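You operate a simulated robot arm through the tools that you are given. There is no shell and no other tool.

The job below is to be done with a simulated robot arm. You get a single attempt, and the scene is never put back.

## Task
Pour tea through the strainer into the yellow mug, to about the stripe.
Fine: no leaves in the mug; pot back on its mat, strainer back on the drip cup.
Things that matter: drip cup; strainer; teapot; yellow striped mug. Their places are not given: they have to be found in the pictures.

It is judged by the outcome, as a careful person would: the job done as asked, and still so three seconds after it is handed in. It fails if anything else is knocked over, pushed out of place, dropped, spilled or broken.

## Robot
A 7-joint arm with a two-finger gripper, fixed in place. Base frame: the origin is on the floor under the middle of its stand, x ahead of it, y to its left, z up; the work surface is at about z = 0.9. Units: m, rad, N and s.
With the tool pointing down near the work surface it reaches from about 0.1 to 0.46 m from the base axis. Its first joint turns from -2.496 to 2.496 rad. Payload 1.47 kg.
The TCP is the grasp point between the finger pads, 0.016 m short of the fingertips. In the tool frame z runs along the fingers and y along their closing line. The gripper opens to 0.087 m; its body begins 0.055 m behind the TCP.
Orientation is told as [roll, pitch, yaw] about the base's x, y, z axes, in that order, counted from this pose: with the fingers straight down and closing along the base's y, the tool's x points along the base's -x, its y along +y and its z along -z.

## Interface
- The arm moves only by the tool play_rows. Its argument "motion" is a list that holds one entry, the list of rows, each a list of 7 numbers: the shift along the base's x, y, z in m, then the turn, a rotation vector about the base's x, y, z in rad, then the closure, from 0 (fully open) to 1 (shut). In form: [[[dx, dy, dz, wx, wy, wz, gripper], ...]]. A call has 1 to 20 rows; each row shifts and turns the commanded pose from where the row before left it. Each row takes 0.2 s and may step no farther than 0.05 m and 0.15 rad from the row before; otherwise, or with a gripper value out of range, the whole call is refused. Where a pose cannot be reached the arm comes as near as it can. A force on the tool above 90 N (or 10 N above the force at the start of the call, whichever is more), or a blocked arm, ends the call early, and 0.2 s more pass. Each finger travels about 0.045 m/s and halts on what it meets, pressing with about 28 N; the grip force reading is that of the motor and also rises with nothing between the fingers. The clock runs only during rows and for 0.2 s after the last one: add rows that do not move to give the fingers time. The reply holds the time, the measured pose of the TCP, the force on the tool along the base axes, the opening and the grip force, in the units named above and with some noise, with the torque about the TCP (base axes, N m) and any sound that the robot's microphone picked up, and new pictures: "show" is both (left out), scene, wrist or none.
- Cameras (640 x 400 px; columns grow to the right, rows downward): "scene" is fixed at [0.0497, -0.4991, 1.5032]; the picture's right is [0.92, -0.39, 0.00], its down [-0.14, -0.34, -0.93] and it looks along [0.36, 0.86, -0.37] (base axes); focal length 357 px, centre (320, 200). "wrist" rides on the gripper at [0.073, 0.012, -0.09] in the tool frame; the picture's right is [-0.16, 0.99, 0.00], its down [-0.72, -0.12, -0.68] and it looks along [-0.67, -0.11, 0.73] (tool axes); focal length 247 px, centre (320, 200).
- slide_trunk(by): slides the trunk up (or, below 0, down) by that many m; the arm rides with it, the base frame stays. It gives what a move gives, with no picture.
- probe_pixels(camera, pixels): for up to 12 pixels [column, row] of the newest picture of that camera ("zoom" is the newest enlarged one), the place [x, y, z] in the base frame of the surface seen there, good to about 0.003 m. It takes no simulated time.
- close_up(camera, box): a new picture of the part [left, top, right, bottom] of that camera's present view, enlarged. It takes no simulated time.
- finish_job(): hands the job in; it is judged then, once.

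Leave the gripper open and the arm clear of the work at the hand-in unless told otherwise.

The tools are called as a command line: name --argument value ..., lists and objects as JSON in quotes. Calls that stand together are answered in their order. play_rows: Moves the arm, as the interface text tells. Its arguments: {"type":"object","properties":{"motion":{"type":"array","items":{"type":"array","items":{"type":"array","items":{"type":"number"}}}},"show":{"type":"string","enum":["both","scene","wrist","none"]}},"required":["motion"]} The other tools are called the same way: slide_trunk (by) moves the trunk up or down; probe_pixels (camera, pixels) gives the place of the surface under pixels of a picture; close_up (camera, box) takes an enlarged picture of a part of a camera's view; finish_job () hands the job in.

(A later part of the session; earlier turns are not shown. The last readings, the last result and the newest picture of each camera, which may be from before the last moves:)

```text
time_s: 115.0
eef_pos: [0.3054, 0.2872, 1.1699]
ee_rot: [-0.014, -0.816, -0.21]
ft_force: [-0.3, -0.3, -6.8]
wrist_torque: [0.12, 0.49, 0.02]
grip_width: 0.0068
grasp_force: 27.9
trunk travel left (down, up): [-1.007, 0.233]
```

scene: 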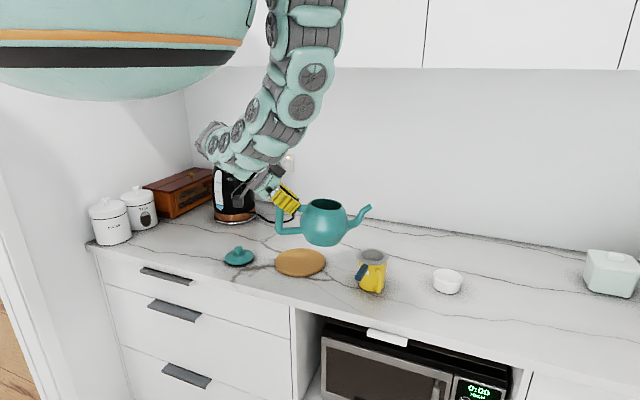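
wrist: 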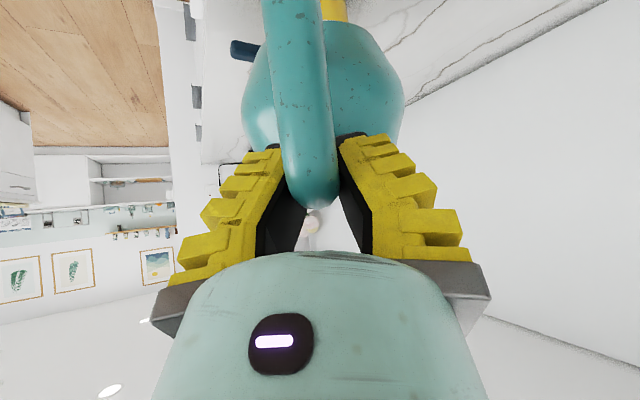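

Baseline without the lid: about 7.34 N and 0.515 N·m about the pour axis. The tip is at (0.505, 0.242, 1.148), on target. I'll tilt 10° keeping the tip fixed (total about 15°), then check for flow.

play_rows --motion '[[[0.0035, -0.0007, 0.0177, 0.01815, 0.0854, 0, 1], [0.0035, -0.0007, 0.0177, 0.01815, 0.0854, 0, 1], [0, 0, 0, 0, 0, 0, 1], [0, 0, 0, 0, 0, 0, 1]]]' --show "scene"

slide_trunk --by -0.1

play_rows --motion '[[[0, 0, 0, 0, 0, 0, 1]]]' --show "both"

close_up --camera "scene" --box '[290, 190, 420, 300]'

```text
time_s: 116.0
eef_pos: [0.311, 0.2862, 1.205]
ee_rot: [-0.015, -0.641, -0.208]
ft_force: [0.8, 0.2, -7.9]
wrist_torque: [0.07, 0.42, -0.01]
grip_width: 0.0072
grasp_force: 27.8
trunk travel left (down, up): [-1.007, 0.233]
```

scene: 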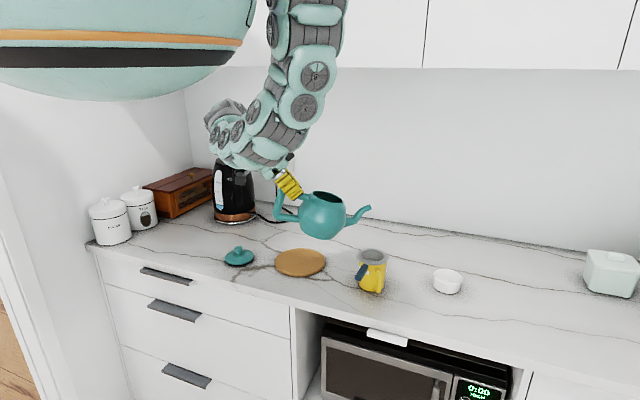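

```text
time_s: 117.3
eef_pos: [0.3124, 0.2862, 1.1062]
ee_rot: [-0.011, -0.642, -0.21]
ft_force: [-0.1, -0.1, -7.4]
wrist_torque: [0.1, 0.4, 0.01]
grip_width: 0.0068
grasp_force: 27.8
trunk travel left (down, up): [-0.907, 0.333]
```

```text
time_s: 117.7
eef_pos: [0.3117, 0.2857, 1.1061]
ee_rot: [-0.016, -0.641, -0.208]
ft_force: [0.1, -0.7, -7.7]
wrist_torque: [0.14, 0.37, 0.01]
grip_width: 0.0069
grasp_force: 28.1
trunk travel left (down, up): [-0.907, 0.333]
```

scene: 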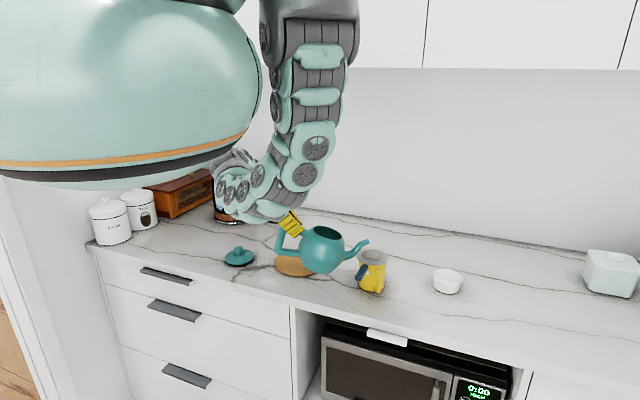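
wrist: 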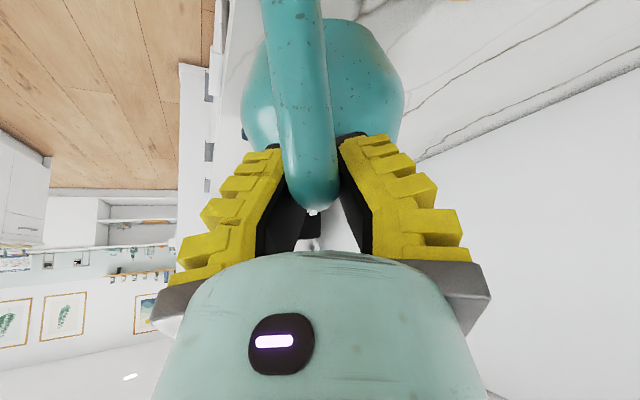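

```text
3.64 times, centred on (355, 245) of scene
```

zoom: 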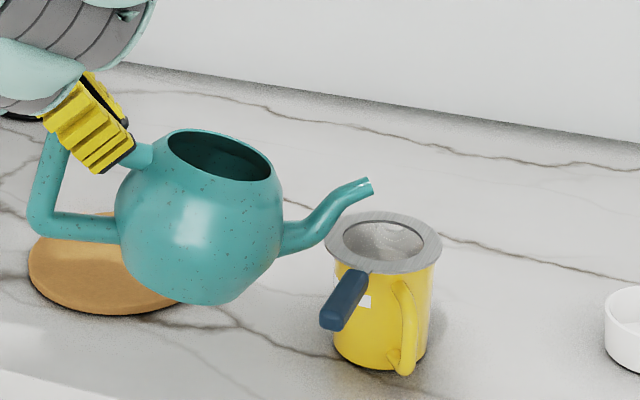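

The tip hangs just over the strainer with no flow yet. I'll probe the tip against the strainer.

probe_pixels --camera "zoom" --pixels '[[362, 181], [367, 187], [371, 192], [355, 190], [328, 240], [440, 245], [383, 212], [375, 272], [275, 210], [172, 140], [270, 178], [200, 300]]'

```text
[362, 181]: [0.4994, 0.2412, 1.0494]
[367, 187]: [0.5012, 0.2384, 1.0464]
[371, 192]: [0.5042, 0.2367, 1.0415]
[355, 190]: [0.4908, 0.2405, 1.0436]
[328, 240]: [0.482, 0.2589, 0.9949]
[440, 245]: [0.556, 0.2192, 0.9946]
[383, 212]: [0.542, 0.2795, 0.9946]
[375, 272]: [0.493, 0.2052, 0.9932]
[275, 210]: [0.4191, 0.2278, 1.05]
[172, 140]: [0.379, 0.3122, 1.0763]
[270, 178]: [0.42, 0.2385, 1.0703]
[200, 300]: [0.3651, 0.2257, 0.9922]
```

The tip centre is about 15 mm behind the strainer centre and 5 cm above it. I'll lower it 15 mm and tilt another 5°, which is still below the expected pour angle.

play_rows --motion '[[[0.0029, -0.0006, 0.0008, 0.00908, 0.0427, 0, 1], [0.0029, -0.0006, 0.0008, 0.00908, 0.0427, 0, 1], [0, 0, 0, 0, 0, 0, 1], [0, 0, 0, 0, 0, 0, 1]]]' --show "scene"

close_up --camera "scene" --box '[330, 200, 420, 270]'

```text
time_s: 118.7
eef_pos: [0.3167, 0.2847, 1.1076]
ee_rot: [-0.014, -0.553, -0.21]
ft_force: [-0.8, 0.0, -7.7]
wrist_torque: [0.11, 0.33, -0.04]
grip_width: 0.0069
grasp_force: 28.0
trunk travel left (down, up): [-0.907, 0.333]
```

scene: 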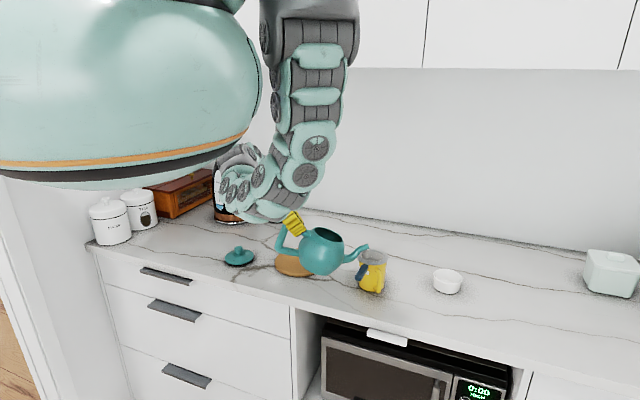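

```text
5.71 times, centred on (375, 235) of scene
```

zoom: 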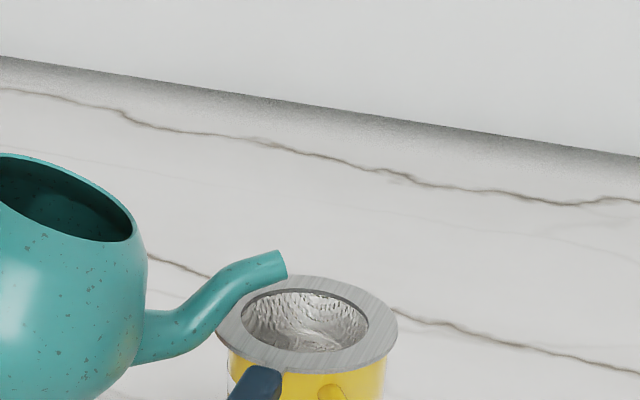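

I'll probe the tip again to verify the offset to the strainer centre.

probe_pixels --camera "zoom" --pixels '[[276, 252], [281, 262], [285, 272], [262, 268], [220, 320], [395, 325], [300, 285], [285, 365], [305, 330]]'

```text
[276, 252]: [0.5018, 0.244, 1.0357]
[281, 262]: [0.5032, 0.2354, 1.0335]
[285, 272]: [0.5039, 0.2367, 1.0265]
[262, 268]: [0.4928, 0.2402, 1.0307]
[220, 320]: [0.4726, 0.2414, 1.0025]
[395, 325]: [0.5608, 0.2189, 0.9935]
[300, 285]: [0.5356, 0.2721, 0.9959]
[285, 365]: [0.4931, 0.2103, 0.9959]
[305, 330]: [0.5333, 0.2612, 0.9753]
```

The tip is well placed. I'll tilt another 5° (pot at about 25°), where flow should begin.

play_rows --motion '[[[0.0036, -0.0008, 0.0083, 0.00908, 0.0427, 0, 1], [0.0036, -0.0008, 0.0083, 0.00908, 0.0427, 0, 1], [0, 0, 0, 0, 0, 0, 1], [0, 0, 0, 0, 0, 0, 1]]]' --show "none"

close_up --camera "scene" --box '[330, 200, 420, 270]'

```text
time_s: 119.7
eef_pos: [0.3245, 0.2849, 1.1238]
ee_rot: [-0.013, -0.467, -0.212]
ft_force: [-0.6, -0.5, -7.2]
wrist_torque: [0.06, 0.31, -0.03]
grip_width: 0.007
grasp_force: 27.8
trunk travel left (down, up): [-0.907, 0.333]
```

```text
5.71 times, centred on (375, 235) of scene
```

zoom: 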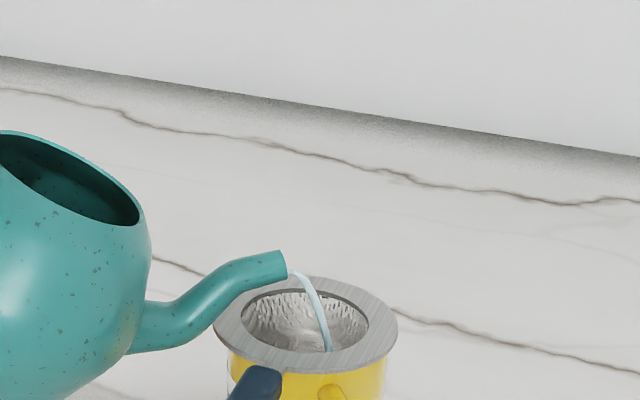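

Flow has started, with a thin stream landing inside the strainer bowl slightly past its centre. I'll shift the tip back 6 mm to centre the landing and let it pour for about a second.

play_rows --motion '[[[-0.003, 0.0006, 0, 0, 0, 0, 1], [-0.0029, 0.0006, 0, 0, 0, 0, 1], [0, 0, 0, 0, 0, 0, 1], [0, 0, 0, 0, 0, 0, 1], [0, 0, 0, 0, 0, 0, 1]]]' --show "none"

close_up --camera "scene" --box '[330, 200, 420, 270]'

```text
time_s: 120.9
eef_pos: [0.3188, 0.2848, 1.1238]
ee_rot: [-0.014, -0.469, -0.206]
ft_force: [0.1, -0.1, -6.5]
wrist_torque: [0.04, 0.28, 0.03]
grip_width: 0.0067
grasp_force: 27.9
trunk travel left (down, up): [-0.907, 0.333]
```

```text
5.71 times, centred on (375, 235) of scene
```

zoom: 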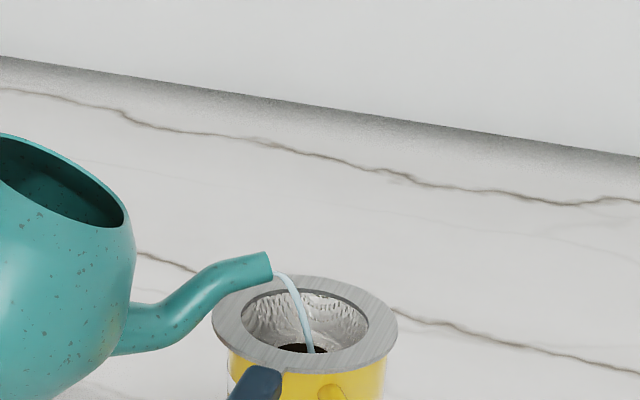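

The stream is now centred and dark leaves are collecting in the strainer. I'll hold this angle, reading every ~0.8 s to gauge the flow rate.

play_rows --motion '[[[0, 0, 0, 0, 0, 0, 1], [0, 0, 0, 0, 0, 0, 1], [0, 0, 0, 0, 0, 0, 1]]]' --show "none"

play_rows --motion '[[[0, 0, 0, 0, 0, 0, 1], [0, 0, 0, 0, 0, 0, 1], [0, 0, 0, 0, 0, 0, 1]]]' --show "none"

close_up --camera "scene" --box '[330, 200, 420, 270]'

```text
time_s: 121.7
eef_pos: [0.3196, 0.2847, 1.1247]
ee_rot: [-0.014, -0.465, -0.208]
ft_force: [-1.0, 0.3, -7.0]
wrist_torque: [0.08, 0.3, 0.0]
grip_width: 0.007
grasp_force: 28.1
trunk travel left (down, up): [-0.907, 0.333]
```

```text
time_s: 122.5
eef_pos: [0.3185, 0.2843, 1.1228]
ee_rot: [-0.014, -0.465, -0.21]
ft_force: [0.7, 0.1, -8.2]
wrist_torque: [0.08, 0.26, 0.02]
grip_width: 0.0067
grasp_force: 27.6
trunk travel left (down, up): [-0.907, 0.333]
```

```text
5.71 times, centred on (375, 235) of scene
```

zoom: 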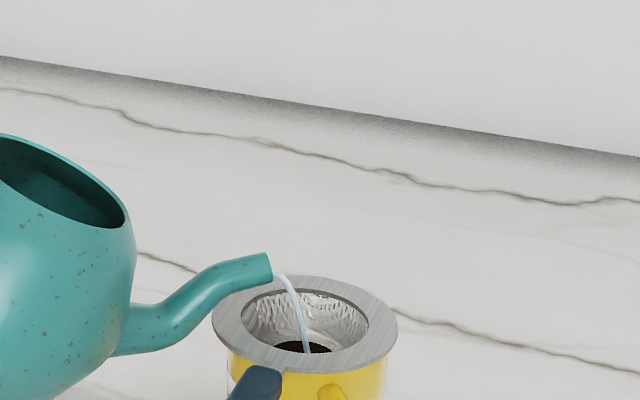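

The stream is thinning as the pot level drops. I'll increase tilt by 2.5°, keeping the tip fixed, and hold.

play_rows --motion '[[[0.0021, -0.0004, 0.004, 0.00454, 0.02135, 0, 1], [0.0021, -0.0004, 0.004, 0.00454, 0.02135, 0, 1], [0, 0, 0, 0, 0, 0, 1], [0, 0, 0, 0, 0, 0, 1], [0, 0, 0, 0, 0, 0, 1], [0, 0, 0, 0, 0, 0, 1]]]' --show "none"

close_up --camera "scene" --box '[330, 200, 420, 270]'

```text
time_s: 123.9
eef_pos: [0.3223, 0.2838, 1.1309]
ee_rot: [-0.013, -0.422, -0.208]
ft_force: [-0.3, -0.4, -6.5]
wrist_torque: [0.04, 0.26, 0.04]
grip_width: 0.0069
grasp_force: 28.1
trunk travel left (down, up): [-0.907, 0.333]
```

```text
5.71 times, centred on (375, 235) of scene
```

zoom: 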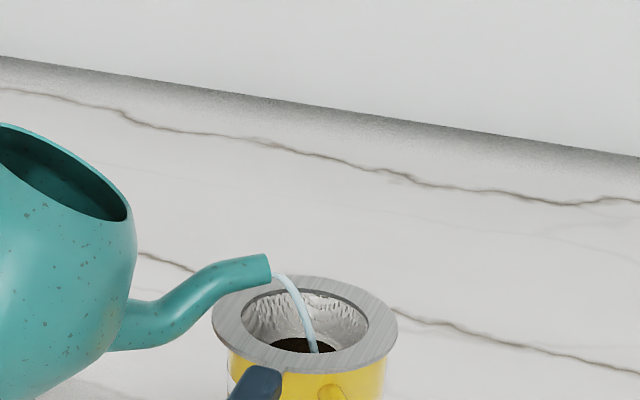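

By geometry, holding this angle until the flow stops should deliver roughly 150 mL, and the target is about 215 mL. I'll hold here and watch.

play_rows --motion '[[[0, 0, 0, 0, 0, 0, 1], [0, 0, 0, 0, 0, 0, 1], [0, 0, 0, 0, 0, 0, 1], [0, 0, 0, 0, 0, 0, 1], [0, 0, 0, 0, 0, 0, 1]]]' --show "none"

play_rows --motion '[[[0, 0, 0, 0, 0, 0, 1], [0, 0, 0, 0, 0, 0, 1], [0, 0, 0, 0, 0, 0, 1], [0, 0, 0, 0, 0, 0, 1], [0, 0, 0, 0, 0, 0, 1]]]' --show "wrist"

close_up --camera "scene" --box '[330, 200, 420, 270]'

```text
time_s: 125.1
eef_pos: [0.3226, 0.2843, 1.1312]
ee_rot: [-0.014, -0.423, -0.209]
ft_force: [0.8, -0.1, -6.9]
wrist_torque: [0.09, 0.23, -0.03]
grip_width: 0.0069
grasp_force: 27.9
trunk travel left (down, up): [-0.907, 0.333]
```

```text
time_s: 126.3
eef_pos: [0.3221, 0.2852, 1.1313]
ee_rot: [-0.015, -0.423, -0.211]
ft_force: [1.0, 0.6, -6.1]
wrist_torque: [0.05, 0.25, 0.0]
grip_width: 0.0071
grasp_force: 27.9
trunk travel left (down, up): [-0.907, 0.333]
```

wrist: 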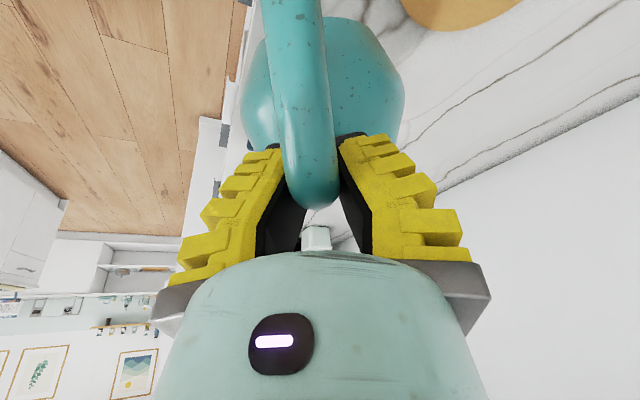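

```text
5.71 times, centred on (375, 235) of scene
```

zoom: 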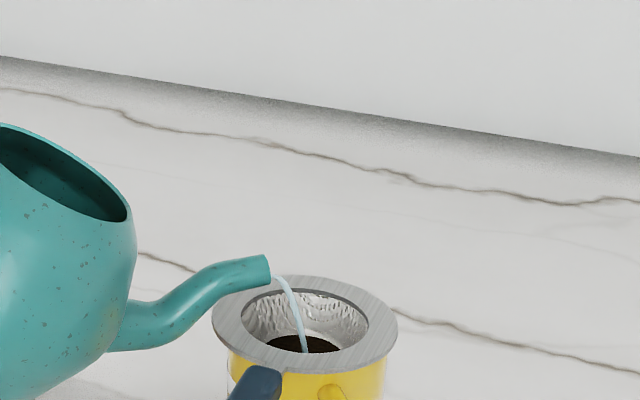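

The weight is now around 6.5 N, so roughly 80–90 g poured, and the stream is thin. I'll hold a bit longer to see this step finish.

play_rows --motion '[[[0, 0, 0, 0, 0, 0, 1], [0, 0, 0, 0, 0, 0, 1], [0, 0, 0, 0, 0, 0, 1], [0, 0, 0, 0, 0, 0, 1], [0, 0, 0, 0, 0, 0, 1]]]' --show "none"

play_rows --motion '[[[0, 0, 0, 0, 0, 0, 1], [0, 0, 0, 0, 0, 0, 1], [0, 0, 0, 0, 0, 0, 1], [0, 0, 0, 0, 0, 0, 1], [0, 0, 0, 0, 0, 0, 1]]]' --show "none"

close_up --camera "scene" --box '[330, 200, 420, 270]'

```text
time_s: 127.5
eef_pos: [0.3232, 0.2844, 1.1307]
ee_rot: [-0.014, -0.423, -0.21]
ft_force: [-1.2, 0.1, -6.1]
wrist_torque: [0.05, 0.2, 0.02]
grip_width: 0.0068
grasp_force: 28.0
trunk travel left (down, up): [-0.907, 0.333]
```

```text
time_s: 128.7
eef_pos: [0.3235, 0.2846, 1.1305]
ee_rot: [-0.015, -0.423, -0.211]
ft_force: [0.5, -0.4, -5.3]
wrist_torque: [0.04, 0.26, 0.0]
grip_width: 0.0066
grasp_force: 28.0
trunk travel left (down, up): [-0.907, 0.333]
```

```text
5.71 times, centred on (375, 235) of scene
```

zoom: 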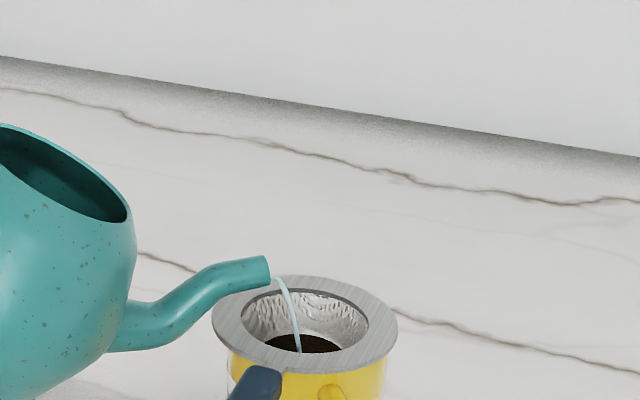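

The flow at this angle is nearly finished. I'll take several quick readings to get a good average weight.

play_rows --motion '[[[0, 0, 0, 0, 0, 0, 1]]]' --show "none"

play_rows --motion '[[[0, 0, 0, 0, 0, 0, 1]]]' --show "none"

play_rows --motion '[[[0, 0, 0, 0, 0, 0, 1]]]' --show "none"

play_rows --motion '[[[0, 0, 0, 0, 0, 0, 1]]]' --show "none"

play_rows --motion '[[[0, 0, 0, 0, 0, 0, 1]]]' --show "none"

play_rows --motion '[[[0, 0, 0, 0, 0, 0, 1]]]' --show "none"

close_up --camera "scene" --box '[355, 235, 395, 275]'

```text
time_s: 129.1
eef_pos: [0.3225, 0.2852, 1.1319]
ee_rot: [-0.014, -0.424, -0.21]
ft_force: [-0.2, 0.1, -5.7]
wrist_torque: [0.04, 0.21, 0.02]
grip_width: 0.0065
grasp_force: 28.0
trunk travel left (down, up): [-0.907, 0.333]
```

```text
time_s: 129.5
eef_pos: [0.3227, 0.2836, 1.1321]
ee_rot: [-0.014, -0.423, -0.209]
ft_force: [0.1, 0.6, -5.9]
wrist_torque: [0.03, 0.25, 0.0]
grip_width: 0.0069
grasp_force: 28.4
trunk travel left (down, up): [-0.907, 0.333]
```

```text
time_s: 129.9
eef_pos: [0.323, 0.2848, 1.132]
ee_rot: [-0.014, -0.423, -0.212]
ft_force: [-0.4, -0.3, -5.7]
wrist_torque: [0.06, 0.23, -0.02]
grip_width: 0.0065
grasp_force: 27.7
trunk travel left (down, up): [-0.907, 0.333]
```

```text
time_s: 130.3
eef_pos: [0.323, 0.2849, 1.1315]
ee_rot: [-0.015, -0.421, -0.21]
ft_force: [0.7, -0.3, -6.5]
wrist_torque: [0.02, 0.21, 0.0]
grip_width: 0.0067
grasp_force: 27.9
trunk travel left (down, up): [-0.907, 0.333]
```

```text
time_s: 130.7
eef_pos: [0.3224, 0.285, 1.1333]
ee_rot: [-0.014, -0.422, -0.21]
ft_force: [0.2, 1.4, -5.9]
wrist_torque: [0.04, 0.22, 0.0]
grip_width: 0.0067
grasp_force: 27.8
trunk travel left (down, up): [-0.907, 0.333]
```

```text
time_s: 131.1
eef_pos: [0.3228, 0.2852, 1.1312]
ee_rot: [-0.013, -0.422, -0.21]
ft_force: [0.1, -0.3, -5.4]
wrist_torque: [0.07, 0.22, -0.01]
grip_width: 0.0067
grasp_force: 27.9
trunk travel left (down, up): [-0.907, 0.333]
```

```text
10.00 times, centred on (375, 255) of scene
```

zoom: 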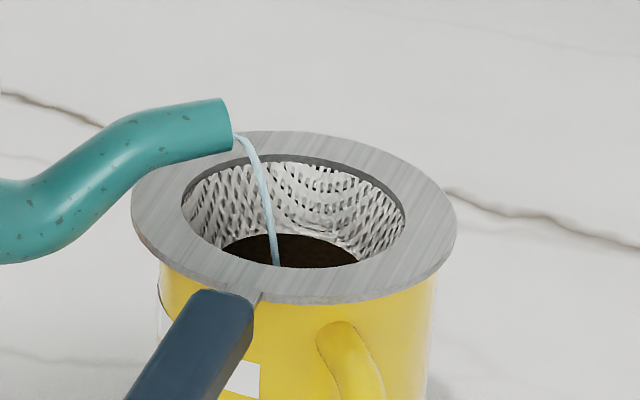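

The weight averages about 5.77 N, down 1.57 N, so about 160 g poured. That matches the geometry, and the stripe needs about 210 g. I'll tilt a further 1.5° for roughly 45 g more and hold.

play_rows --motion '[[[0.0026, -0.0006, 0.0047, 0.00544, 0.0256, 0, 1], [0, 0, 0, 0, 0, 0, 1], [0, 0, 0, 0, 0, 0, 1], [0, 0, 0, 0, 0, 0, 1], [0, 0, 0, 0, 0, 0, 1], [0, 0, 0, 0, 0, 0, 1]]]' --show "none"

close_up --camera "scene" --box '[355, 235, 395, 275]'

play_rows --motion '[[[0, 0, 0, 0, 0, 0, 1], [0, 0, 0, 0, 0, 0, 1], [0, 0, 0, 0, 0, 0, 1], [0, 0, 0, 0, 0, 0, 1], [0, 0, 0, 0, 0, 0, 1]]]' --show "none"

close_up --camera "scene" --box '[355, 235, 395, 275]'

```text
time_s: 132.5
eef_pos: [0.3246, 0.2838, 1.1365]
ee_rot: [-0.015, -0.396, -0.21]
ft_force: [0.5, -0.4, -6.3]
wrist_torque: [0.07, 0.21, 0.01]
grip_width: 0.0066
grasp_force: 28.0
trunk travel left (down, up): [-0.907, 0.333]
```

```text
10.00 times, centred on (375, 255) of scene
```

zoom: 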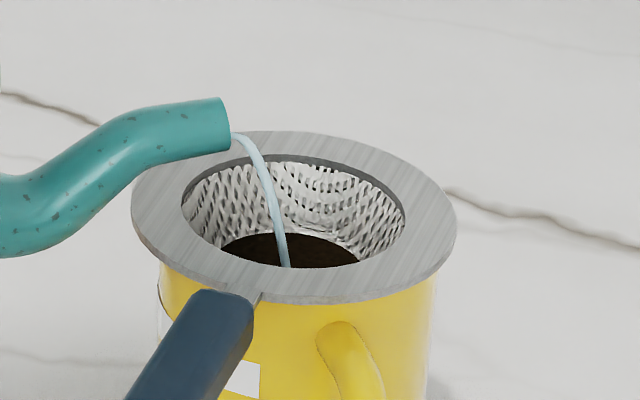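

```text
time_s: 133.7
eef_pos: [0.3255, 0.2832, 1.1365]
ee_rot: [-0.014, -0.396, -0.21]
ft_force: [-0.5, -1.1, -6.3]
wrist_torque: [0.07, 0.25, 0.0]
grip_width: 0.0067
grasp_force: 28.2
trunk travel left (down, up): [-0.907, 0.333]
```

```text
10.00 times, centred on (375, 255) of scene
```

zoom: 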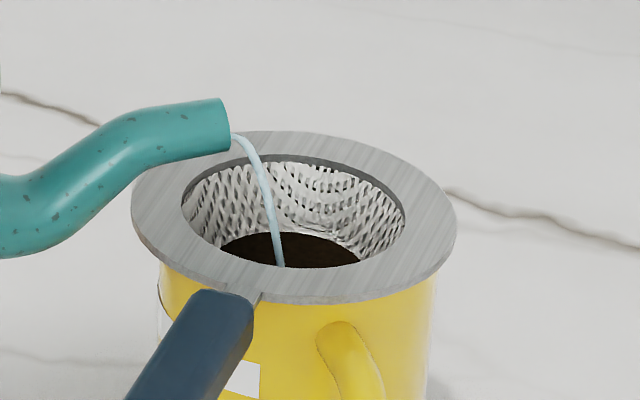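

The stream is steady, centred and thinning again. I'll hold and keep reading.

play_rows --motion '[[[0, 0, 0, 0, 0, 0, 1], [0, 0, 0, 0, 0, 0, 1], [0, 0, 0, 0, 0, 0, 1]]]' --show "none"

play_rows --motion '[[[0, 0, 0, 0, 0, 0, 1], [0, 0, 0, 0, 0, 0, 1], [0, 0, 0, 0, 0, 0, 1]]]' --show "none"

play_rows --motion '[[[0, 0, 0, 0, 0, 0, 1], [0, 0, 0, 0, 0, 0, 1], [0, 0, 0, 0, 0, 0, 1]]]' --show "none"

close_up --camera "scene" --box '[355, 235, 395, 275]'

```text
time_s: 134.5
eef_pos: [0.3254, 0.2852, 1.1364]
ee_rot: [-0.014, -0.397, -0.209]
ft_force: [-0.8, 0.3, -5.8]
wrist_torque: [0.07, 0.2, 0.03]
grip_width: 0.0068
grasp_force: 28.0
trunk travel left (down, up): [-0.907, 0.333]
```

```text
time_s: 135.3
eef_pos: [0.3252, 0.2846, 1.1358]
ee_rot: [-0.014, -0.396, -0.21]
ft_force: [1.1, -0.6, -6.8]
wrist_torque: [0.05, 0.22, 0.03]
grip_width: 0.0067
grasp_force: 28.0
trunk travel left (down, up): [-0.907, 0.333]
```

```text
time_s: 136.1
eef_pos: [0.3247, 0.2833, 1.1367]
ee_rot: [-0.013, -0.396, -0.208]
ft_force: [0.4, -0.7, -6.3]
wrist_torque: [0.07, 0.21, -0.01]
grip_width: 0.0065
grasp_force: 28.2
trunk travel left (down, up): [-0.907, 0.333]
```

```text
10.00 times, centred on (375, 255) of scene
```

zoom: 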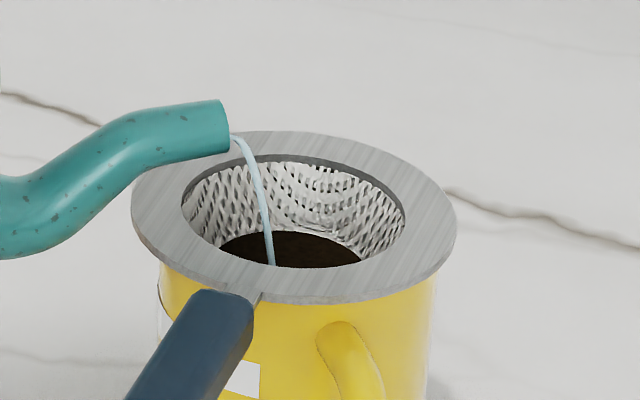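

The readings are noisy, so I'd like another indicator. I'll probe the dark patch in the strainer and the lip of the spout.

probe_pixels --camera "zoom" --pixels '[[250, 250], [290, 250], [330, 255], [300, 262], [240, 240], [290, 235], [350, 262], [300, 200], [220, 105], [230, 145], [205, 125], [315, 275]]'

close_up --camera "scene" --box '[366, 248, 386, 266]'

```text
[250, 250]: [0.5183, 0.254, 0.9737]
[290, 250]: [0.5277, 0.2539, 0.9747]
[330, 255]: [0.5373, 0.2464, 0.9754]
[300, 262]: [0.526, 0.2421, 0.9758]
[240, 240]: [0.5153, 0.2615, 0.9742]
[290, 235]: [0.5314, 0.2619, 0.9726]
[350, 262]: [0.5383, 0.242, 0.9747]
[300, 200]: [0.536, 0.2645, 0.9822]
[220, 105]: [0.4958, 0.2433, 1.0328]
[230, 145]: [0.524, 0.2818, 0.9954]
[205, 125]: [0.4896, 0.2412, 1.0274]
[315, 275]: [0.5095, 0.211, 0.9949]
```

```text
16.00 times, centred on (376, 257) of scene
```

zoom: 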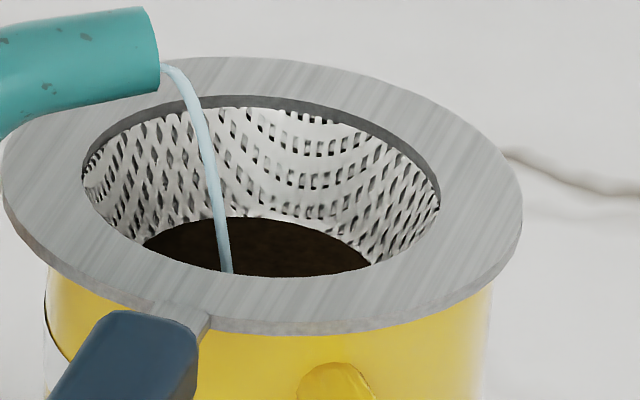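

The dark patch is a flat bed of leaves at z ≈ 0.975 inside the bowl. Torque is a more precise gauge than force, so I'll tilt back level with the tip still over the strainer to stop the flow, and measure the torque against the level baseline of 0.514 N·m.

play_rows --motion '[[[-0.0038, 0.0008, -0.0082, -0.00908, -0.0427, 0, 1], [-0.0038, 0.0008, -0.0082, -0.00908, -0.0427, 0, 1], [-0.0038, 0.0008, -0.0082, -0.00908, -0.0427, 0, 1], [-0.0038, 0.0008, -0.0082, -0.00908, -0.0427, 0, 1], [-0.0029, 0.0006, -0.0048, -0.0127, -0.0598, 0, 1], [-0.0029, 0.0006, -0.0048, -0.0127, -0.0598, 0, 1], [-0.0029, 0.0006, -0.0048, -0.0127, -0.0598, 0, 1], [-0.0029, 0.0006, -0.0048, -0.0127, -0.0598, 0, 1], [0, 0, 0, 0, 0, 0, 1], [0, 0, 0, 0, 0, 0, 1]]]' --show "both"

close_up --camera "scene" --box '[290, 190, 420, 300]'

play_rows --motion '[[[0, 0, 0, 0, 0, 0, 1]]]' --show "none"

play_rows --motion '[[[0, 0, 0, 0, 0, 0, 1]]]' --show "none"

play_rows --motion '[[[0, 0, 0, 0, 0, 0, 1]]]' --show "none"

play_rows --motion '[[[0, 0, 0, 0, 0, 0, 1]]]' --show "none"

play_rows --motion '[[[0, 0, 0, 0, 0, 0, 1]]]' --show "none"

play_rows --motion '[[[0, 0, 0, 0, 0, 0, 1]]]' --show "none"

play_rows --motion '[[[0, 0, 0, 0, 0, 0, 1]]]' --show "none"

play_rows --motion '[[[0, 0, 0, 0, 0, 0, 1]]]' --show "none"

```text
time_s: 138.3
eef_pos: [0.2983, 0.2892, 1.0842]
ee_rot: [-0.013, -0.816, -0.207]
ft_force: [0.9, -0.2, -5.6]
wrist_torque: [0.09, 0.35, 0.0]
grip_width: 0.007
grasp_force: 28.0
trunk travel left (down, up): [-0.907, 0.333]
```

scene: 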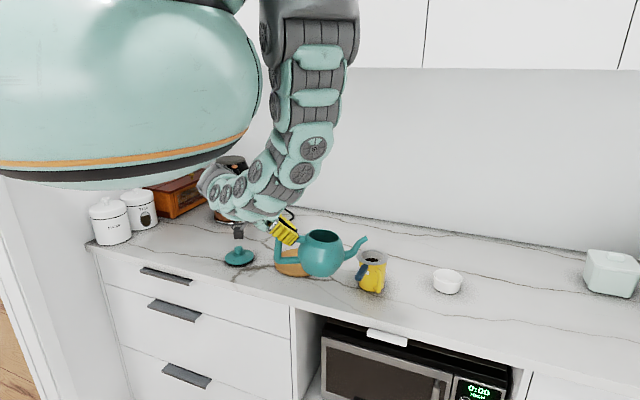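
wrist: 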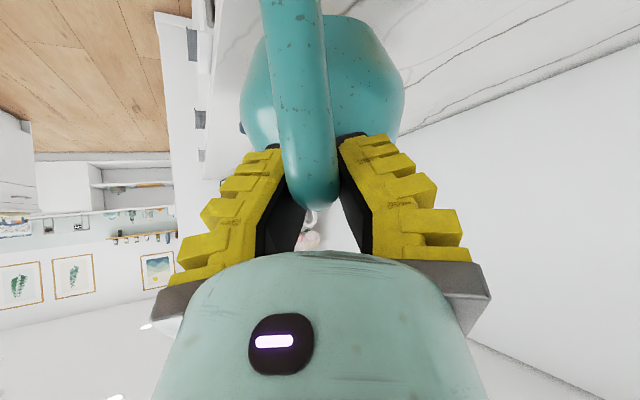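

```text
3.64 times, centred on (355, 245) of scene
```

zoom: 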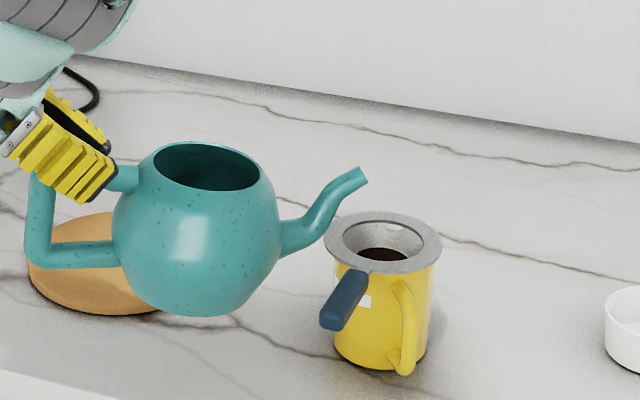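

```text
time_s: 138.7
eef_pos: [0.2978, 0.2888, 1.0853]
ee_rot: [-0.014, -0.818, -0.208]
ft_force: [0.2, -0.4, -5.4]
wrist_torque: [0.07, 0.35, 0.03]
grip_width: 0.0064
grasp_force: 28.0
trunk travel left (down, up): [-0.907, 0.333]
```

```text
time_s: 139.1
eef_pos: [0.2991, 0.2888, 1.0847]
ee_rot: [-0.014, -0.816, -0.208]
ft_force: [-0.3, -0.3, -6.1]
wrist_torque: [0.07, 0.36, 0.01]
grip_width: 0.0066
grasp_force: 28.1
trunk travel left (down, up): [-0.907, 0.333]
```

```text
time_s: 139.5
eef_pos: [0.2985, 0.2885, 1.0846]
ee_rot: [-0.012, -0.817, -0.211]
ft_force: [-0.1, 0.4, -6.1]
wrist_torque: [0.08, 0.33, -0.01]
grip_width: 0.0066
grasp_force: 27.7
trunk travel left (down, up): [-0.907, 0.333]
```

```text
time_s: 139.9
eef_pos: [0.2994, 0.2882, 1.0847]
ee_rot: [-0.014, -0.816, -0.209]
ft_force: [0.2, 1.2, -6.1]
wrist_torque: [0.07, 0.38, 0.04]
grip_width: 0.0065
grasp_force: 27.8
trunk travel left (down, up): [-0.907, 0.333]
```

```text
time_s: 140.3
eef_pos: [0.2995, 0.2888, 1.0846]
ee_rot: [-0.015, -0.816, -0.21]
ft_force: [0.3, 0.6, -5.9]
wrist_torque: [0.1, 0.35, 0.03]
grip_width: 0.0067
grasp_force: 28.4
trunk travel left (down, up): [-0.907, 0.333]
```

```text
time_s: 140.7
eef_pos: [0.2992, 0.2887, 1.0855]
ee_rot: [-0.014, -0.817, -0.21]
ft_force: [0.7, -0.3, -5.6]
wrist_torque: [0.09, 0.37, 0.0]
grip_width: 0.0068
grasp_force: 28.0
trunk travel left (down, up): [-0.907, 0.333]
```

```text
time_s: 141.1
eef_pos: [0.2978, 0.289, 1.0846]
ee_rot: [-0.015, -0.815, -0.209]
ft_force: [-0.5, -0.3, -5.8]
wrist_torque: [0.07, 0.38, 0.03]
grip_width: 0.0067
grasp_force: 28.4
trunk travel left (down, up): [-0.907, 0.333]
```

```text
time_s: 141.5
eef_pos: [0.2999, 0.2881, 1.0834]
ee_rot: [-0.013, -0.817, -0.211]
ft_force: [-0.2, 0.6, -6.1]
wrist_torque: [0.08, 0.35, 0.0]
grip_width: 0.0067
grasp_force: 28.1
trunk travel left (down, up): [-0.907, 0.333]
```

Force says about 151 g and torque about 175 g poured, so about 165 g, putting the level near z ≈ 0.950, just under the stripe (0.957–0.970). I need about 45 g more. I'll tilt back to slightly more than before (25.5°) and hold.

play_rows --motion '[[[0.0029, -0.0006, 0.0048, 0.0127, 0.0598, 0, 1], [0.0029, -0.0006, 0.0048, 0.0127, 0.0598, 0, 1], [0.0029, -0.0006, 0.0048, 0.0127, 0.0598, 0, 1], [0.0029, -0.0006, 0.0048, 0.0127, 0.0598, 0, 1], [0.0038, -0.0008, 0.0082, 0.00908, 0.0427, 0, 1], [0.0038, -0.0008, 0.0082, 0.00908, 0.0427, 0, 1], [0.0038, -0.0008, 0.0082, 0.00908, 0.0427, 0, 1], [0.0038, -0.0008, 0.0082, 0.00908, 0.0427, 0, 1], [0.0027, -0.0006, 0.0046, 0.00544, 0.0256, 0, 1], [0, 0, 0, 0, 0, 0, 1], [0, 0, 0, 0, 0, 0, 1]]]' --show "scene"

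close_up --camera "scene" --box '[355, 235, 395, 275]'

```text
time_s: 143.9
eef_pos: [0.328, 0.2821, 1.1412]
ee_rot: [-0.013, -0.371, -0.21]
ft_force: [-0.4, -0.1, -5.7]
wrist_torque: [0.04, 0.21, 0.02]
grip_width: 0.0066
grasp_force: 28.6
trunk travel left (down, up): [-0.907, 0.333]
```

scene: 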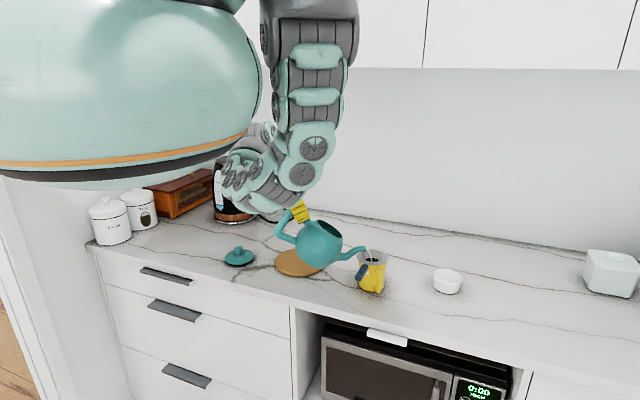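

```text
10.00 times, centred on (375, 255) of scene
```

zoom: 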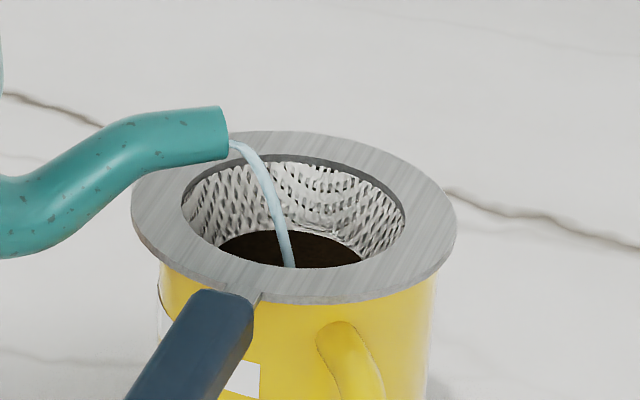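

The stream is good and centred. I'll hold two more seconds, then check.

play_rows --motion '[[[0, 0, 0, 0, 0, 0, 1], [0, 0, 0, 0, 0, 0, 1], [0, 0, 0, 0, 0, 0, 1], [0, 0, 0, 0, 0, 0, 1], [0, 0, 0, 0, 0, 0, 1], [0, 0, 0, 0, 0, 0, 1], [0, 0, 0, 0, 0, 0, 1], [0, 0, 0, 0, 0, 0, 1], [0, 0, 0, 0, 0, 0, 1]]]' --show "none"

close_up --camera "scene" --box '[355, 235, 395, 275]'

```text
time_s: 145.9
eef_pos: [0.329, 0.2827, 1.1414]
ee_rot: [-0.015, -0.369, -0.21]
ft_force: [-0.5, 0.0, -5.0]
wrist_torque: [0.05, 0.16, 0.0]
grip_width: 0.0069
grasp_force: 28.1
trunk travel left (down, up): [-0.907, 0.333]
```

```text
10.00 times, centred on (375, 255) of scene
```

zoom: 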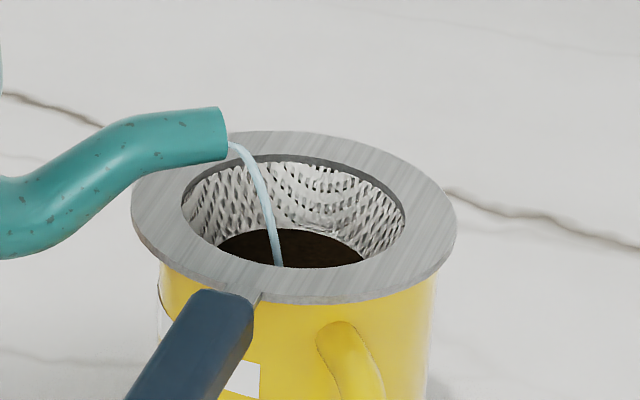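

The stream is thinning. I'll hold one more second, then tilt back level and measure.

play_rows --motion '[[[0, 0, 0, 0, 0, 0, 1], [0, 0, 0, 0, 0, 0, 1], [0, 0, 0, 0, 0, 0, 1], [0, 0, 0, 0, 0, 0, 1], [-0.0027, 0.0006, -0.0046, -0.00544, -0.0256, 0, 1], [-0.0038, 0.0008, -0.0082, -0.00908, -0.0427, 0, 1], [-0.0038, 0.0008, -0.0082, -0.00908, -0.0427, 0, 1], [-0.0038, 0.0008, -0.0082, -0.00908, -0.0427, 0, 1], [-0.0038, 0.0008, -0.0082, -0.00908, -0.0427, 0, 1], [-0.0029, 0.0006, -0.0048, -0.0127, -0.0598, 0, 1], [-0.0029, 0.0006, -0.0048, -0.0127, -0.0598, 0, 1], [-0.0029, 0.0006, -0.0048, -0.0127, -0.0598, 0, 1], [-0.0029, 0.0006, -0.0048, -0.0127, -0.0598, 0, 1], [0, 0, 0, 0, 0, 0, 1], [0, 0, 0, 0, 0, 0, 1]]]' --show "scene"

play_rows --motion '[[[0, 0, 0, 0, 0, 0, 1]]]' --show "none"

play_rows --motion '[[[0, 0, 0, 0, 0, 0, 1]]]' --show "none"

play_rows --motion '[[[0, 0, 0, 0, 0, 0, 1]]]' --show "none"

play_rows --motion '[[[0, 0, 0, 0, 0, 0, 1]]]' --show "none"

play_rows --motion '[[[0, 0, 0, 0, 0, 0, 1]]]' --show "none"

play_rows --motion '[[[0, 0, 0, 0, 0, 0, 1]]]' --show "none"

play_rows --motion '[[[0, 0, 0, 0, 0, 0, 1]]]' --show "none"

play_rows --motion '[[[0, 0, 0, 0, 0, 0, 1]]]' --show "none"

```text
time_s: 149.1
eef_pos: [0.2991, 0.2884, 1.0841]
ee_rot: [-0.014, -0.817, -0.209]
ft_force: [-0.7, 0.2, -5.5]
wrist_torque: [0.09, 0.32, -0.01]
grip_width: 0.0066
grasp_force: 28.3
trunk travel left (down, up): [-0.907, 0.333]
```

scene: 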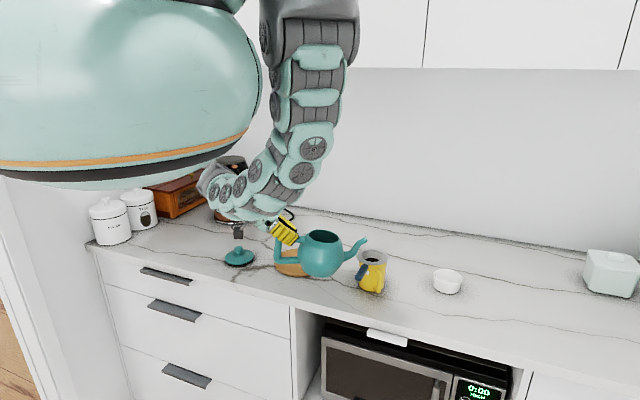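

```text
time_s: 149.5
eef_pos: [0.2994, 0.2891, 1.0845]
ee_rot: [-0.015, -0.817, -0.209]
ft_force: [0.1, 0.1, -4.5]
wrist_torque: [0.09, 0.33, 0.01]
grip_width: 0.0067
grasp_force: 28.1
trunk travel left (down, up): [-0.907, 0.333]
```

```text
time_s: 149.9
eef_pos: [0.2986, 0.2893, 1.0853]
ee_rot: [-0.013, -0.817, -0.21]
ft_force: [0.5, 0.6, -5.9]
wrist_torque: [0.09, 0.31, 0.0]
grip_width: 0.0066
grasp_force: 27.9
trunk travel left (down, up): [-0.907, 0.333]
```

```text
time_s: 150.3
eef_pos: [0.299, 0.2884, 1.085]
ee_rot: [-0.013, -0.818, -0.209]
ft_force: [0.1, 0.5, -4.6]
wrist_torque: [0.1, 0.33, 0.03]
grip_width: 0.0069
grasp_force: 27.9
trunk travel left (down, up): [-0.907, 0.333]
```

```text
time_s: 150.7
eef_pos: [0.2987, 0.2889, 1.0855]
ee_rot: [-0.016, -0.817, -0.209]
ft_force: [-0.2, 0.0, -6.6]
wrist_torque: [0.08, 0.37, -0.01]
grip_width: 0.0066
grasp_force: 28.9
trunk travel left (down, up): [-0.907, 0.333]
```

```text
time_s: 151.1
eef_pos: [0.2984, 0.2889, 1.0849]
ee_rot: [-0.014, -0.816, -0.21]
ft_force: [0.2, -0.2, -5.2]
wrist_torque: [0.1, 0.32, 0.01]
grip_width: 0.0067
grasp_force: 27.0
trunk travel left (down, up): [-0.907, 0.333]
```

```text
time_s: 151.5
eef_pos: [0.2993, 0.2892, 1.0856]
ee_rot: [-0.015, -0.816, -0.211]
ft_force: [0.5, 0.0, -4.9]
wrist_torque: [0.09, 0.38, -0.02]
grip_width: 0.0066
grasp_force: 27.9
trunk travel left (down, up): [-0.907, 0.333]
```

```text
time_s: 151.9
eef_pos: [0.2983, 0.2889, 1.0857]
ee_rot: [-0.015, -0.816, -0.21]
ft_force: [0.5, 0.2, -4.5]
wrist_torque: [0.11, 0.32, -0.05]
grip_width: 0.0067
grasp_force: 28.2
trunk travel left (down, up): [-0.907, 0.333]
```

```text
time_s: 152.3
eef_pos: [0.2992, 0.2888, 1.0849]
ee_rot: [-0.014, -0.817, -0.21]
ft_force: [0.1, -0.1, -6.0]
wrist_torque: [0.07, 0.31, 0.05]
grip_width: 0.0069
grasp_force: 28.4
trunk travel left (down, up): [-0.907, 0.333]
```

Force gives about 208 g and torque about 205 g, so a level of roughly 0.960, just inside the lower half of the stripe. A brief extra pour of about 10 g will centre it. I'll tilt to 26° for a moment and come back.

play_rows --motion '[[[0.0029, -0.0006, 0.0048, 0.0127, 0.0598, 0, 1], [0.0029, -0.0006, 0.0048, 0.0127, 0.0598, 0, 1], [0.0029, -0.0006, 0.0048, 0.0127, 0.0598, 0, 1], [0.0029, -0.0006, 0.0048, 0.0127, 0.0598, 0, 1], [0.0038, -0.0008, 0.0082, 0.00908, 0.0427, 0, 1], [0.0038, -0.0008, 0.0082, 0.00908, 0.0427, 0, 1], [0.0038, -0.0008, 0.0082, 0.00908, 0.0427, 0, 1], [0.0038, -0.0008, 0.0082, 0.00908, 0.0427, 0, 1], [0.0037, -0.0008, 0.0062, 0.00726, 0.0341, 0, 1], [0, 0, 0, 0, 0, 0, 1], [0, 0, 0, 0, 0, 0, 1], [-0.0037, 0.0008, -0.0062, -0.00726, -0.0341, 0, 1], [-0.0038, 0.0008, -0.0082, -0.00908, -0.0427, 0, 1], [-0.0038, 0.0008, -0.0082, -0.00908, -0.0427, 0, 1], [-0.0038, 0.0008, -0.0082, -0.00908, -0.0427, 0, 1], [-0.0038, 0.0008, -0.0082, -0.00908, -0.0427, 0, 1], [-0.0029, 0.0006, -0.0048, -0.0127, -0.0598, 0, 1], [-0.0029, 0.0006, -0.0048, -0.0127, -0.0598, 0, 1], [-0.0029, 0.0006, -0.0048, -0.0127, -0.0598, 0, 1], [-0.0029, 0.0006, -0.0048, -0.0127, -0.0598, 0, 1]]]' --show "scene"

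close_up --camera "scene" --box '[290, 190, 420, 300]'

close_up --camera "scene" --box '[355, 235, 395, 275]'

play_rows --motion '[[[0, 0, 0, 0, 0, 0, 1]]]' --show "none"

play_rows --motion '[[[0, 0, 0, 0, 0, 0, 1]]]' --show "none"

play_rows --motion '[[[0, 0, 0, 0, 0, 0, 1]]]' --show "none"

play_rows --motion '[[[0, 0, 0, 0, 0, 0, 1]]]' --show "none"

play_rows --motion '[[[0, 0, 0, 0, 0, 0, 1]]]' --show "none"

play_rows --motion '[[[0, 0, 0, 0, 0, 0, 1]]]' --show "none"

```text
time_s: 156.5
eef_pos: [0.2983, 0.2886, 1.0837]
ee_rot: [-0.014, -0.817, -0.209]
ft_force: [0.0, -0.2, -5.5]
wrist_torque: [0.08, 0.34, -0.03]
grip_width: 0.0067
grasp_force: 28.0
trunk travel left (down, up): [-0.907, 0.333]
```

scene: 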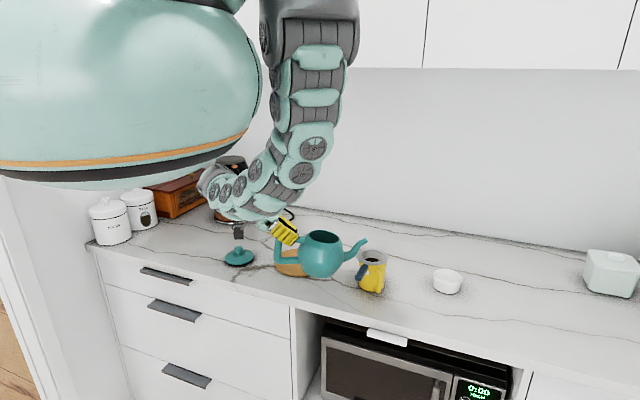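

```text
3.64 times, centred on (355, 245) of scene
```

zoom: 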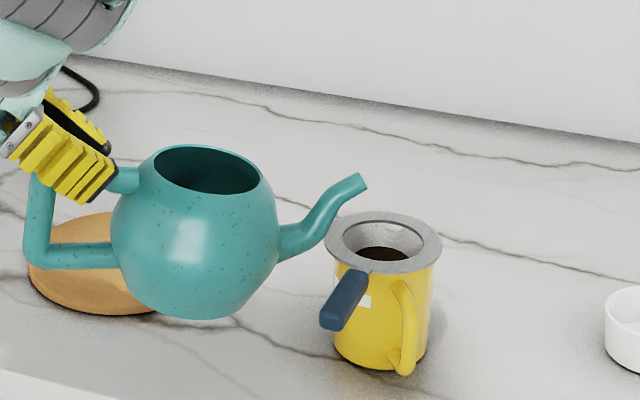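

```text
10.00 times, centred on (375, 255) of scene
```

zoom: 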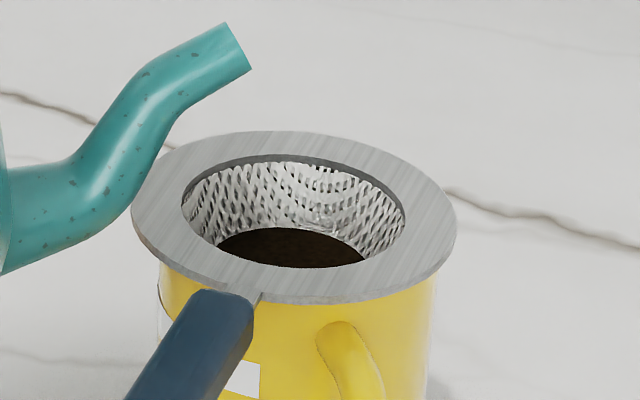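

```text
time_s: 156.9
eef_pos: [0.2982, 0.2893, 1.0847]
ee_rot: [-0.013, -0.816, -0.207]
ft_force: [0.1, 0.6, -5.3]
wrist_torque: [0.08, 0.37, 0.0]
grip_width: 0.0066
grasp_force: 27.8
trunk travel left (down, up): [-0.907, 0.333]
```

```text
time_s: 157.3
eef_pos: [0.2991, 0.2884, 1.0836]
ee_rot: [-0.015, -0.817, -0.209]
ft_force: [-0.7, -0.5, -4.4]
wrist_torque: [0.08, 0.29, 0.01]
grip_width: 0.0067
grasp_force: 28.2
trunk travel left (down, up): [-0.907, 0.333]
```

```text
time_s: 157.7
eef_pos: [0.2987, 0.2893, 1.0851]
ee_rot: [-0.015, -0.817, -0.21]
ft_force: [0.7, -0.2, -5.3]
wrist_torque: [0.06, 0.35, 0.01]
grip_width: 0.0068
grasp_force: 27.9
trunk travel left (down, up): [-0.907, 0.333]
```

```text
time_s: 158.1
eef_pos: [0.3, 0.2901, 1.0844]
ee_rot: [-0.013, -0.816, -0.21]
ft_force: [0.6, 0.0, -5.3]
wrist_torque: [0.07, 0.33, 0.01]
grip_width: 0.0065
grasp_force: 28.6
trunk travel left (down, up): [-0.907, 0.333]
```

```text
time_s: 158.5
eef_pos: [0.3004, 0.2885, 1.0834]
ee_rot: [-0.014, -0.817, -0.209]
ft_force: [0.7, -0.4, -5.8]
wrist_torque: [0.06, 0.33, 0.0]
grip_width: 0.0067
grasp_force: 28.1
trunk travel left (down, up): [-0.907, 0.333]
```

```text
time_s: 158.9
eef_pos: [0.299, 0.2896, 1.0832]
ee_rot: [-0.013, -0.816, -0.209]
ft_force: [0.3, 0.7, -5.2]
wrist_torque: [0.09, 0.34, 0.0]
grip_width: 0.0067
grasp_force: 28.2
trunk travel left (down, up): [-0.907, 0.333]
```

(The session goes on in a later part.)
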